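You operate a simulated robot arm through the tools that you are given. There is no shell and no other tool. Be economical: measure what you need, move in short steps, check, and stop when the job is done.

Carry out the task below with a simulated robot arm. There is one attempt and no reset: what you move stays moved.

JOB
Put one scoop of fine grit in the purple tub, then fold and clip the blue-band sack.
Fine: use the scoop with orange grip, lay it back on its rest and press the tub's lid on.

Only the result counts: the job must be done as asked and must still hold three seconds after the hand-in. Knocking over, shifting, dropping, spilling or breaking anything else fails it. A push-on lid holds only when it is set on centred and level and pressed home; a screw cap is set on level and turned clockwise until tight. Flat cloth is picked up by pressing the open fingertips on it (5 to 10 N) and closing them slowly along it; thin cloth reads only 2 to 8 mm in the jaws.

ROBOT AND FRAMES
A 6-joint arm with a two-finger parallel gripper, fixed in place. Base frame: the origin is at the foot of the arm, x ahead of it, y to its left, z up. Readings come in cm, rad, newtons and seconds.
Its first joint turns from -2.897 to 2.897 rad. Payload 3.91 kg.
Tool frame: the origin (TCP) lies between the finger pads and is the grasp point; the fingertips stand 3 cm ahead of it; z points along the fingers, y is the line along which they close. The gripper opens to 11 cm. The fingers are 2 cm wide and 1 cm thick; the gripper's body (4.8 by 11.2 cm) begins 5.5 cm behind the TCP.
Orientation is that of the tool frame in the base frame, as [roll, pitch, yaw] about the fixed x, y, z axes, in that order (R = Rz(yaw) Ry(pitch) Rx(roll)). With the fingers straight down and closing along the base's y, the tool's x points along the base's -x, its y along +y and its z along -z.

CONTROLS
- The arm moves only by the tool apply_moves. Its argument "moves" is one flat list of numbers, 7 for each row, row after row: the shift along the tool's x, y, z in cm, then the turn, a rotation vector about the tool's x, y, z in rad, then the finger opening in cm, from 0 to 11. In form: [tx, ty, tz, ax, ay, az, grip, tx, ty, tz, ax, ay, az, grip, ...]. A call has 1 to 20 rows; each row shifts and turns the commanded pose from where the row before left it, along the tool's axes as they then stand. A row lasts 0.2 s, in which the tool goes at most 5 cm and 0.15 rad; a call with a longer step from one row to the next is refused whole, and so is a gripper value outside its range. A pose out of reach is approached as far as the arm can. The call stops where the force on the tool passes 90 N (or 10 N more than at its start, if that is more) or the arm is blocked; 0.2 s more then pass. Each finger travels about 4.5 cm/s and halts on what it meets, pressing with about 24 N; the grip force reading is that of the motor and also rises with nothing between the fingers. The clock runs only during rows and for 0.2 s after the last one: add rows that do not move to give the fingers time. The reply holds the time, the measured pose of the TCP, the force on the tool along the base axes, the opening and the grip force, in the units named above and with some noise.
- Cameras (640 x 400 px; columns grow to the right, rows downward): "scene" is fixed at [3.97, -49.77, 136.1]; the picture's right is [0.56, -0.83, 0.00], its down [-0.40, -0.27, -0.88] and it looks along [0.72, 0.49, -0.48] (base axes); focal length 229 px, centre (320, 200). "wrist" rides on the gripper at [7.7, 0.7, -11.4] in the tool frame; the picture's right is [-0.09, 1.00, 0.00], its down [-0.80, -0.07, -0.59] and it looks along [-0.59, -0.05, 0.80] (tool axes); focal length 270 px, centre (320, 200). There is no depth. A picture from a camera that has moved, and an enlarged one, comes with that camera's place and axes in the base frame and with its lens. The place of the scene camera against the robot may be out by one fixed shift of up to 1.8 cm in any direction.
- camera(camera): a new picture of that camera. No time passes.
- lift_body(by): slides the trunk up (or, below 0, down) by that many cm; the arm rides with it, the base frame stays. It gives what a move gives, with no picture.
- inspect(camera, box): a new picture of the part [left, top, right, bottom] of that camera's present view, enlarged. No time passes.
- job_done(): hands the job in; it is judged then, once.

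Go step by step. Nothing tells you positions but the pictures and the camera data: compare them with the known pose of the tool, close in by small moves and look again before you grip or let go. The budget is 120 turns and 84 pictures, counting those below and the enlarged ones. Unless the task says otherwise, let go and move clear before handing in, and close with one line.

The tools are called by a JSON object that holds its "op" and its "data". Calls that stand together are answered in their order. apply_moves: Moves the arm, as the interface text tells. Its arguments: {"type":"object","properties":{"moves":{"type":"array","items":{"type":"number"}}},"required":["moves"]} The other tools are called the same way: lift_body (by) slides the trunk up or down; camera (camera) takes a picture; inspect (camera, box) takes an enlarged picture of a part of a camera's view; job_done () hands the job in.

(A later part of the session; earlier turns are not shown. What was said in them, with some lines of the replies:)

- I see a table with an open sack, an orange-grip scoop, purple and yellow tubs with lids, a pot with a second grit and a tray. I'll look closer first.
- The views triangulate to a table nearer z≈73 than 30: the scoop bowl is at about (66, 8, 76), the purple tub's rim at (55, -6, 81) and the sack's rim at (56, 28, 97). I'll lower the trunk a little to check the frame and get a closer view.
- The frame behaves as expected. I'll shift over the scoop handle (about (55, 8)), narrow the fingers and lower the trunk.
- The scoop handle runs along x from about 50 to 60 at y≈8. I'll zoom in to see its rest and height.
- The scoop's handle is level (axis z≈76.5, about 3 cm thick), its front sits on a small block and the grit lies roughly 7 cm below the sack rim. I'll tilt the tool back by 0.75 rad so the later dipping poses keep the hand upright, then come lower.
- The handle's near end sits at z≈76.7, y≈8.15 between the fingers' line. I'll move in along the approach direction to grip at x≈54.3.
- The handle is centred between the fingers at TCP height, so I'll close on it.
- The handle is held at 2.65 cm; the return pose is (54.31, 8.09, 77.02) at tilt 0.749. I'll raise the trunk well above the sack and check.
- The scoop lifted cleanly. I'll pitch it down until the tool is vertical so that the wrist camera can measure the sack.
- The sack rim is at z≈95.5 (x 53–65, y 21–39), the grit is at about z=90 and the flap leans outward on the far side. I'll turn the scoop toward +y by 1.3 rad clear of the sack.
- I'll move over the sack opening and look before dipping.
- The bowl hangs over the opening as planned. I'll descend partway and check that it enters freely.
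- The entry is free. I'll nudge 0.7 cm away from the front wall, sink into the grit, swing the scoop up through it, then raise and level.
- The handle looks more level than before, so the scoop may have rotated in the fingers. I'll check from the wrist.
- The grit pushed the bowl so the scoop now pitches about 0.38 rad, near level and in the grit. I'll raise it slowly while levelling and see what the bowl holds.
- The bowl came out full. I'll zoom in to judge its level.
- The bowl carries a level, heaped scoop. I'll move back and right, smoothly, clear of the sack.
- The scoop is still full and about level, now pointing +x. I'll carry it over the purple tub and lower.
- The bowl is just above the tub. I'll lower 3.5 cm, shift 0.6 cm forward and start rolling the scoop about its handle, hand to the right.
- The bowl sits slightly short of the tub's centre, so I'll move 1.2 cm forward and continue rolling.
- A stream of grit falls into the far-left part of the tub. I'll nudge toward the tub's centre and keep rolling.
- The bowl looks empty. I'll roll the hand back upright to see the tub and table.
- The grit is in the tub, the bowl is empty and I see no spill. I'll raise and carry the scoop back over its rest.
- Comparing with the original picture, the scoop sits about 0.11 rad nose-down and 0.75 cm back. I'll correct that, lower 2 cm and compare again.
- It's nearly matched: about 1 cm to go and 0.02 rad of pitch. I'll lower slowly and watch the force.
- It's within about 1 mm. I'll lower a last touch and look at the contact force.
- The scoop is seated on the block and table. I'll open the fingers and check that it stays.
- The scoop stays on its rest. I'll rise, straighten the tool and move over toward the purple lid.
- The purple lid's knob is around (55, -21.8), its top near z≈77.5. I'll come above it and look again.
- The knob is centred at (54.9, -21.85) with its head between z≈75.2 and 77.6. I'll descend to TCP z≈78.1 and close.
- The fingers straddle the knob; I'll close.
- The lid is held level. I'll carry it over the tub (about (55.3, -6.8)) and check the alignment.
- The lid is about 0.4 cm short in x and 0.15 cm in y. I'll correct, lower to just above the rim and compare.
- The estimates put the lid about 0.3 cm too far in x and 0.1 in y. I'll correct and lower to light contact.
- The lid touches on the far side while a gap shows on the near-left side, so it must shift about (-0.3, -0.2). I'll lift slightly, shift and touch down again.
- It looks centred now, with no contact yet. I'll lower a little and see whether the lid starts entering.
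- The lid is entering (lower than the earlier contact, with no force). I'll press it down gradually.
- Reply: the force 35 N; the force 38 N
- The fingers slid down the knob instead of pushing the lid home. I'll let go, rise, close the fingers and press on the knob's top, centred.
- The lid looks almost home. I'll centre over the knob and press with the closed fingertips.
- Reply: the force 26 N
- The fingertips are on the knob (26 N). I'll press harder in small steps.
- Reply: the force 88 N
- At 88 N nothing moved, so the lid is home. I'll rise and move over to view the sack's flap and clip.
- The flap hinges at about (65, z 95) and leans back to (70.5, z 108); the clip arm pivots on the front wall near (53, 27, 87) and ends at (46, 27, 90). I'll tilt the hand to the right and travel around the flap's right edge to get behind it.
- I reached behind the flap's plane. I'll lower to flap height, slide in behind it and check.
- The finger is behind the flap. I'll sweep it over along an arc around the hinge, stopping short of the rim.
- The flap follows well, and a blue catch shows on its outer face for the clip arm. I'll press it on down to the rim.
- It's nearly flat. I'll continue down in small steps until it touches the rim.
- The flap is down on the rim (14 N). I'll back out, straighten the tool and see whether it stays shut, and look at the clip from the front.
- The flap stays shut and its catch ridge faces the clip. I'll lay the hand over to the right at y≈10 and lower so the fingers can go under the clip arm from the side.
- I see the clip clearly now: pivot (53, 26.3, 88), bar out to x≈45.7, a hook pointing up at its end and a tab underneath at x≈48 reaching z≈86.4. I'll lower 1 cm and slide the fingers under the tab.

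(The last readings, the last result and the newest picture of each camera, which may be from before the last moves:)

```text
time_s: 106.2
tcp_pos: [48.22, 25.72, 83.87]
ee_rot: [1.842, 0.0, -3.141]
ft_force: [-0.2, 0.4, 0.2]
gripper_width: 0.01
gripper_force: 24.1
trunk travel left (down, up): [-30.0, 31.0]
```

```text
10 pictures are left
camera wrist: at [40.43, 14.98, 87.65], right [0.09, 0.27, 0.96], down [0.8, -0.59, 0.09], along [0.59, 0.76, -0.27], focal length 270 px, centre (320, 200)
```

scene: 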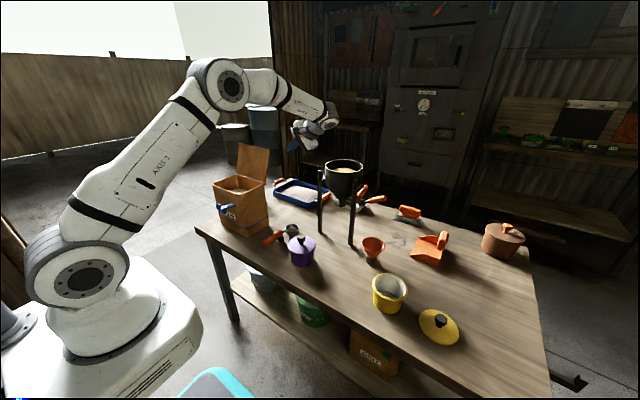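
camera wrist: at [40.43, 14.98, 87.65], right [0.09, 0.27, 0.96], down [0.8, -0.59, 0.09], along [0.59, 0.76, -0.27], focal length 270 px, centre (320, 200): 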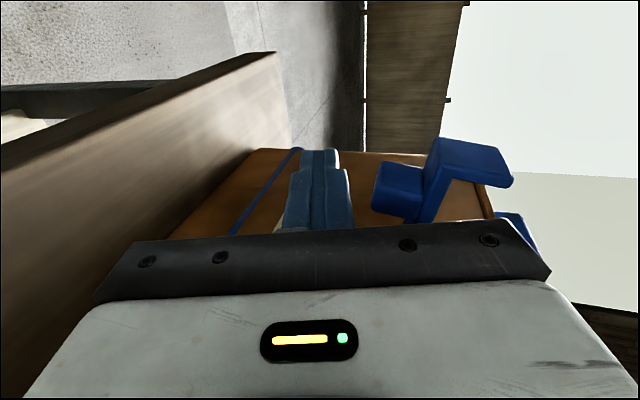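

The finger is under the tab. I'll lift it along an arc around the pivot, stopping at about 110° to check.

{"op": "apply_moves", "data": {"moves": [0.3, 0.82, -0.44, 0, 0, 0, 0, 0.3, 0.82, -0.44, 0, 0, 0, 0, 0.315, 1.11, -0.307, 0, 0, 0, 0, 0.315, 1.11, -0.307, 0, 0, 0, 0, -0.115, 0.964, -0.267, 0, 0, 0, 0, -0.115, 0.964, -0.267, 0, 0, 0, 0, -0.45, 0.916, -0.254, 0, 0, 0, 0, -0.45, 0.916, -0.254, 0, 0, 0, 0, 0, 0, 0, 0, 0, 0, 0]}}

{"op": "camera", "data": {"camera": "wrist"}}

```text
time_s: 108.2
tcp_pos: [48.19, 25.25, 91.97]
ee_rot: [1.842, -0.001, -3.141]
ft_force: [-0.8, -1.3, 0.1]
gripper_width: 0.0
gripper_force: 23.6
trunk travel left (down, up): [-30.0, 31.0]
```

```text
9 pictures are left
camera wrist: at [40.34, 14.52, 95.75], right [0.09, 0.27, 0.96], down [0.8, -0.59, 0.09], along [0.59, 0.76, -0.27], focal length 270 px, centre (320, 200)
```

wrist: 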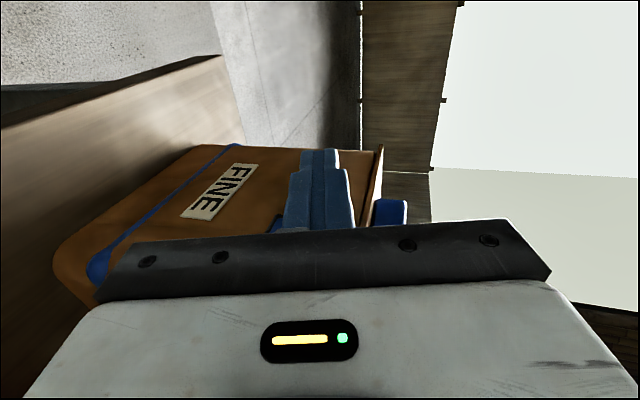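

{"op": "inspect", "data": {"camera": "scene", "box": [195, 140, 285, 215]}}

```text
5.33 times, centred on (240, 178) of scene
camera zoom: at [3.97, -49.77, 136.1], right [0.56, -0.83, 0.0], down [-0.4, -0.27, -0.88], along [0.72, 0.49, -0.48], focal length 1221 px, centre (747, 320)
```

zoom: 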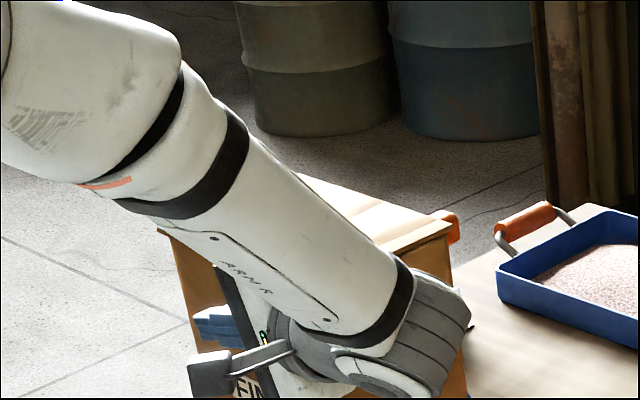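

My view is blocked by the arm; I'll continue the arc in small steps and watch the force.

{"op": "apply_moves", "data": {"moves": [-0.5, 0.5, -0.14, 0, 0, 0, 0, -0.5, 0.5, -0.14, 0, 0, 0, 0, -0.5, 0.44, -0.12, 0, 0, 0, 0, 0, 0, 0, 0, 0, 0, 0]}}

{"op": "apply_moves", "data": {"moves": [-0.4, 0.1, -0.03, 0, 0, 0, 0, -0.4, 0.1, -0.03, 0, 0, 0, 0, 0, 0, 0, 0, 0, 0, 0]}}

```text
time_s: 109.2
tcp_pos: [49.37, 25.34, 93.5]
ee_rot: [1.842, 0.0, 3.141]
ft_force: [-11.3, -3.2, -5.4]
gripper_width: 0.0
gripper_force: 23.8
trunk travel left (down, up): [-30.0, 31.0]
```

```text
time_s: 110.0
tcp_pos: [50.28, 25.18, 93.72]
ee_rot: [1.841, 0.0, 3.141]
ft_force: [-12.2, -7.1, -4.3]
gripper_width: 0.0
gripper_force: 24.1
trunk travel left (down, up): [-30.0, 31.0]
```

There is a steady 12 N resistance, possibly the hook riding over the catch. I'll look before pushing more.

{"op": "camera", "data": {"camera": "wrist"}}

```text
7 pictures are left
camera wrist: at [42.54, 14.43, 97.49], right [0.09, 0.27, 0.96], down [0.8, -0.59, 0.09], along [0.59, 0.76, -0.27], focal length 270 px, centre (320, 200)
```

wrist: 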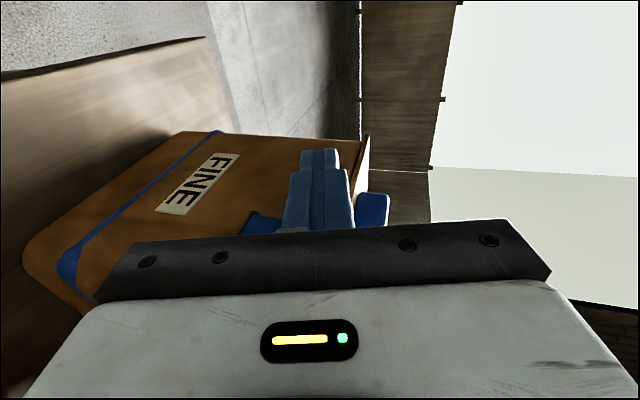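

The bar now seems upright beside the wall. I'll push slightly further in small steps, watching for a stop or snap.

{"op": "apply_moves", "data": {"moves": [-0.25, 0, 0, 0, 0, 0, 0, 0, 0, 0, 0, 0, 0, 0]}}

{"op": "apply_moves", "data": {"moves": [-0.25, 0, 0, 0, 0, 0, 0, 0, 0, 0, 0, 0, 0, 0]}}

```text
time_s: 110.6
tcp_pos: [50.68, 25.18, 93.75]
ee_rot: [1.841, -0.001, 3.141]
ft_force: [-9.8, -3.8, -1.8]
gripper_width: 0.0
gripper_force: 23.3
trunk travel left (down, up): [-30.0, 31.0]
```

```text
time_s: 111.2
tcp_pos: [50.85, 25.28, 93.83]
ee_rot: [1.841, 0.0, 3.141]
ft_force: [-10.5, -4.2, -0.4]
gripper_width: 0.0
gripper_force: 24.0
trunk travel left (down, up): [-30.0, 31.0]
```

The resistance is steady at 10 N. I'll back out to the right and look at the clip and the sack's place.

{"op": "apply_moves", "data": {"moves": [0.5, 0, 0, 0, 0, 0, 0, 0.7, 0, 0, 0, 0, 0, 0, 0, -0.8, -2.9, 0, 0, 0, 0, 0, -0.8, -2.9, 0, 0, 0, 0, 0, -0.8, -2.9, 0, 0, 0, 0, 0, -0.8, -2.9, 0, 0, 0, 0, 0, 0, 0, 0, 0, 0, 0]}}

{"op": "camera", "data": {"camera": "wrist"}}

```text
time_s: 112.8
tcp_pos: [49.66, 13.1, 93.68]
ee_rot: [1.839, 0.0, 3.14]
ft_force: [-0.8, -0.2, 0.6]
gripper_width: 0.0
gripper_force: 24.1
trunk travel left (down, up): [-30.0, 31.0]
```

```text
6 pictures are left
camera wrist: at [41.88, 2.34, 97.48], right [0.09, 0.27, 0.96], down [0.8, -0.59, 0.09], along [0.59, 0.76, -0.27], focal length 270 px, centre (320, 200)
```

wrist: 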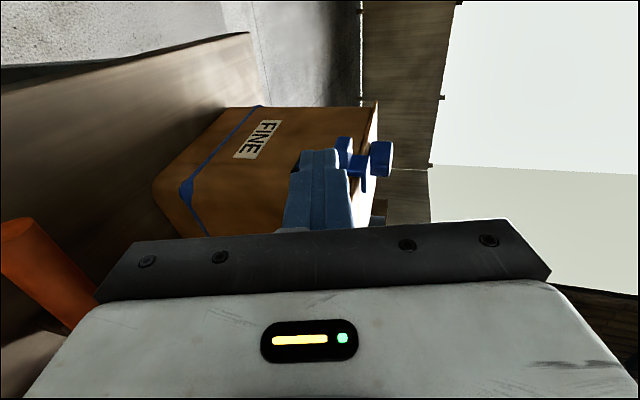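

{"op": "inspect", "data": {"camera": "wrist", "box": [280, 90, 420, 230]}}

```text
2.86 times, centred on (350, 160) of wrist
camera zoom: at [41.88, 2.34, 97.48], right [0.09, 0.27, 0.96], down [0.8, -0.59, 0.09], along [0.59, 0.76, -0.27], focal length 772 px, centre (234, 314)
```

zoom: 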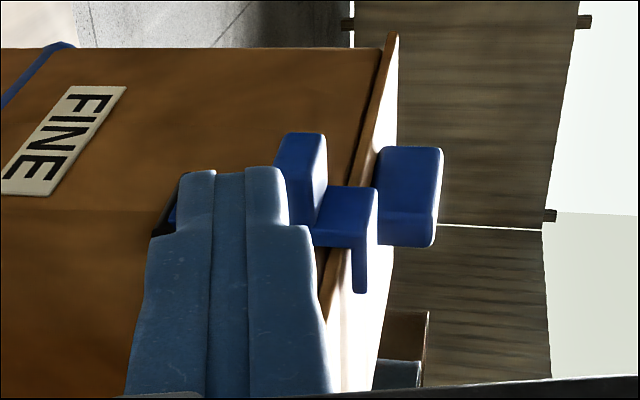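

The clip is up with its hook over the flap edge, but the constant force means I also slid the sack roughly 2 cm in +x. I'll raise, straighten and measure the shift against the earlier picture.

{"op": "lift_body", "data": {"by": 20}}

{"op": "apply_moves", "data": {"moves": [0, 0, 0, 0.145, 0, 0, 0, 0, 0, 0, 0.145, 0, 0, 0, 0, 0, 0, 0.145, 0, 0, 0, 0, 0, 0, 0.145, 0, 0, 0, 0, 0, 0, 0.145, 0, 0, 0, 0, 0, 0, 0.145, 0, 0, 0, 0, 0, 0, 0.145, 0, 0, 0, 0, 0, 0, 0.145, 0, 0, 0, 0, 0, 0, 0.14, 0, 0, 0, 0, 0, 0, 0, 0, 0, 0]}}

{"op": "inspect", "data": {"camera": "scene", "box": [195, 140, 285, 215]}}

```text
time_s: 115.0
tcp_pos: [49.66, 13.15, 113.73]
ee_rot: [1.842, -0.001, 3.142]
ft_force: [0.4, -0.3, -0.5]
gripper_width: 0.0
gripper_force: 23.6
trunk travel left (down, up): [-50.0, 11.0]
```

```text
time_s: 117.2
tcp_pos: [49.52, 13.2, 113.63]
ee_rot: [-3.141, 0.0, -3.141]
ft_force: [-0.1, -0.3, 0.1]
gripper_width: 0.0
gripper_force: 23.7
trunk travel left (down, up): [-50.0, 11.0]
```

```text
5.33 times, centred on (240, 178) of scene
camera zoom: at [3.97, -49.77, 136.1], right [0.56, -0.83, 0.0], down [-0.4, -0.27, -0.88], along [0.72, 0.49, -0.48], focal length 1221 px, centre (747, 320)
```

zoom: 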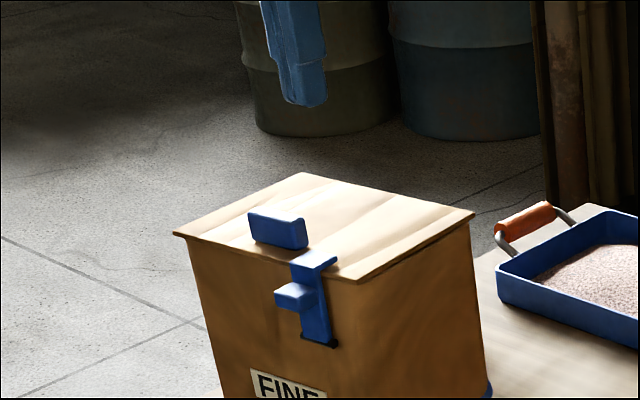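

The clip holds over the flap, but the sack has turned by about 7° (its right side moved ~2.7 cm in +x, the left hardly at all). I'll go behind it and gently push it back; first I check the reach above.

{"op": "apply_moves", "data": {"moves": [-2.9, 1.54, 0, 0, 0, 0, 0, -2.9, 1.54, 0, 0, 0, 0, 0, -2.9, 1.54, 0, 0, 0, 0, 0, -2.9, 1.54, 0, 0, 0, 0, 0, -2.9, 1.54, 0, 0, 0, 0, 0, -2.9, 1.54, 0, 0, 0, 0, 0, -2.9, 1.54, 0, 0, 0, 0, 0, -2.9, 1.5, 0, 0, 0, 0, 0, 0, 0, 0, 0, 0, 0, 0]}}

```text
time_s: 119.2
tcp_pos: [72.82, 25.39, 113.68]
ee_rot: [3.14, 0.001, -3.141]
ft_force: [0.4, -0.1, -0.5]
gripper_width: 0.0
gripper_force: 23.9
trunk travel left (down, up): [-50.0, 11.0]
```

The reach is fine. I'll lower the trunk so the fingers stand behind the sack, then check.

{"op": "lift_body", "data": {"by": -21}}

{"op": "inspect", "data": {"camera": "scene", "box": [195, 140, 285, 215]}}

```text
time_s: 121.5
tcp_pos: [72.78, 25.51, 92.71]
ee_rot: [3.141, 0.0, 3.141]
ft_force: [1.1, -0.4, -0.2]
gripper_width: 0.0
gripper_force: 24.4
trunk travel left (down, up): [-29.0, 32.0]
```

```text
5.33 times, centred on (240, 178) of scene
camera zoom: at [3.97, -49.77, 136.1], right [0.56, -0.83, 0.0], down [-0.4, -0.27, -0.88], along [0.72, 0.49, -0.48], focal length 1221 px, centre (747, 320)
```

zoom: 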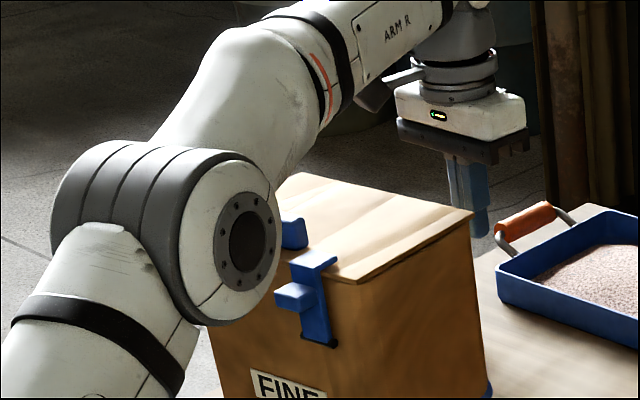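

The fingers stand free behind the sack. I'll approach and find contact.

{"op": "apply_moves", "data": {"moves": [1, 0, 0, 0, 0, 0, 0, 1, 0, 0, 0, 0, 0, 0, 0.7, 0, 0, 0, 0, 0, 0, 0.4, 0, 0, 0, 0, 0, 0, 0, 0, 0, 0, 0, 0, 0]}}

{"op": "apply_moves", "data": {"moves": [0.35, 0, 0, 0, 0, 0, 0, 0.35, 0, 0, 0, 0, 0, 0, 0, 0, 0, 0, 0, 0, 0]}}

```text
time_s: 122.7
tcp_pos: [70.04, 25.26, 92.62]
ee_rot: [3.139, -0.002, 3.139]
ft_force: [13.3, -6.2, 1.3]
gripper_width: 0.01
gripper_force: 23.6
trunk travel left (down, up): [-29.0, 32.0]
```

```text
time_s: 123.5
tcp_pos: [69.16, 25.41, 92.59]
ee_rot: [-3.141, -0.003, 3.14]
ft_force: [10.8, -5.6, 0.4]
gripper_width: 0.0
gripper_force: 24.3
trunk travel left (down, up): [-29.0, 32.0]
```

It's sliding back at about 11 N. I'll check the position.

{"op": "inspect", "data": {"camera": "scene", "box": [195, 140, 285, 215]}}

```text
5.33 times, centred on (240, 178) of scene
camera zoom: at [3.97, -49.77, 136.1], right [0.56, -0.83, 0.0], down [-0.4, -0.27, -0.88], along [0.72, 0.49, -0.48], focal length 1221 px, centre (747, 320)
```

zoom: 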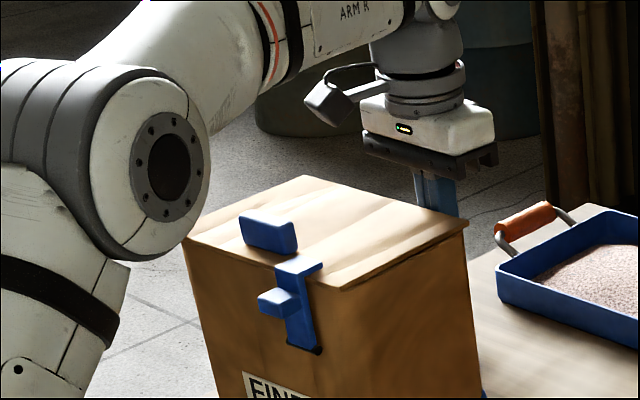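

About 1.2 cm remains at the right side. I'll push 1.0 cm more and then withdraw upward.

{"op": "apply_moves", "data": {"moves": [0.35, 0, 0, 0, 0, 0, 0, 0.35, 0, 0, 0, 0, 0, 0, 0.3, 0, 0, 0, 0, 0, 0, 0, 0, 0, 0, 0, 0, 0]}}

{"op": "apply_moves", "data": {"moves": [-1, 0, 0, 0, 0, 0, 0, -1.5, 0, 0, 0, 0, 0, 0, -0.5, 0, 0, 0, 0, 0, 0, 0, 0, 0, 0, 0, 0, 0]}}

{"op": "lift_body", "data": {"by": 21}}

{"op": "apply_moves", "data": {"moves": [2.9, -1.6, 0, 0, 0, 0, 0, 2.9, -1.6, 0, 0, 0, 0, 0, 2.9, -1.6, 0, 0, 0, 0, 0, 2.9, -1.6, 0, 0, 0, 0, 0, 2.9, -1.6, 0, 0, 0, 0, 0, 2.9, -1.6, 0, 0, 0, 0, 0, 2.9, -1.6, 0, 0, 0, 0, 0, 2.9, -1.6, 0, 0, 0, 0, 0, 0, 0, 0, 0, 0, 0, 0]}}

{"op": "inspect", "data": {"camera": "scene", "box": [195, 140, 285, 215]}}

```text
time_s: 124.5
tcp_pos: [68.03, 25.28, 92.67]
ee_rot: [-3.141, 0.0, 3.14]
ft_force: [12.6, -3.5, 1.2]
gripper_width: 0.0
gripper_force: 23.7
trunk travel left (down, up): [-29.0, 32.0]
```

```text
time_s: 125.5
tcp_pos: [70.94, 25.32, 92.78]
ee_rot: [-3.141, 0.001, 3.141]
ft_force: [0.5, -0.5, 1.4]
gripper_width: 0.01
gripper_force: 24.4
trunk travel left (down, up): [-29.0, 32.0]
```

```text
time_s: 127.7
tcp_pos: [71.02, 25.42, 113.69]
ee_rot: [-3.141, -0.001, -3.141]
ft_force: [0.4, 0.2, 0.3]
gripper_width: 0.0
gripper_force: 23.9
trunk travel left (down, up): [-50.0, 11.0]
```

```text
time_s: 129.7
tcp_pos: [47.56, 12.63, 113.83]
ee_rot: [-3.141, 0.0, 3.141]
ft_force: [-0.4, 0.8, 0.1]
gripper_width: 0.02
gripper_force: 23.6
trunk travel left (down, up): [-50.0, 11.0]
```

```text
5.33 times, centred on (240, 178) of scene
camera zoom: at [3.97, -49.77, 136.1], right [0.56, -0.83, 0.0], down [-0.4, -0.27, -0.88], along [0.72, 0.49, -0.48], focal length 1221 px, centre (747, 320)
```

zoom: 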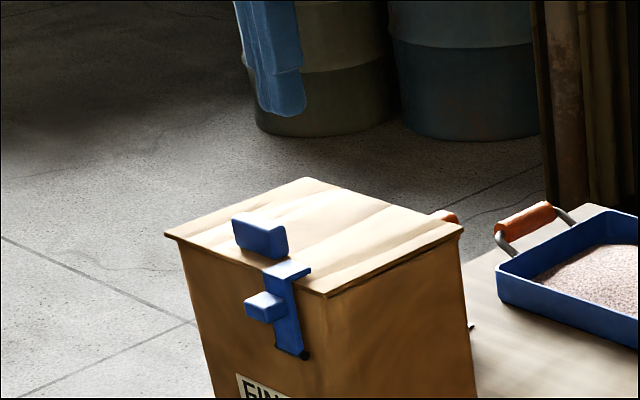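

The sack is back square, within about 1 cm of its place, folded and clipped. One last overall look.

{"op": "camera", "data": {"camera": "scene"}}

```text
0 pictures are left
```

scene: 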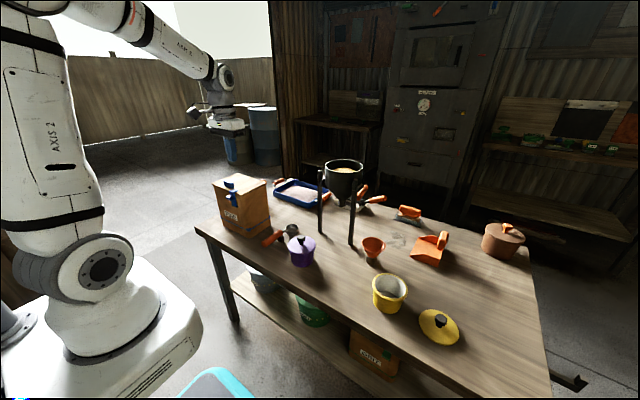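

Everything is in place: the tub is lidded, the scoop is on its rest, the sack is folded and clipped, and the arm is clear. I'm handing in.

{"op": "job_done", "data": {}}

```text
The job is handed in.
```

I put one scoop of fine grit in the purple tub and pressed the lid on, laid the scoop back on its rest, and folded and clipped the blue-band sack. Closing the clip pushed the sack out of place; I slid it back, and it now sits about 1 cm from where it started.
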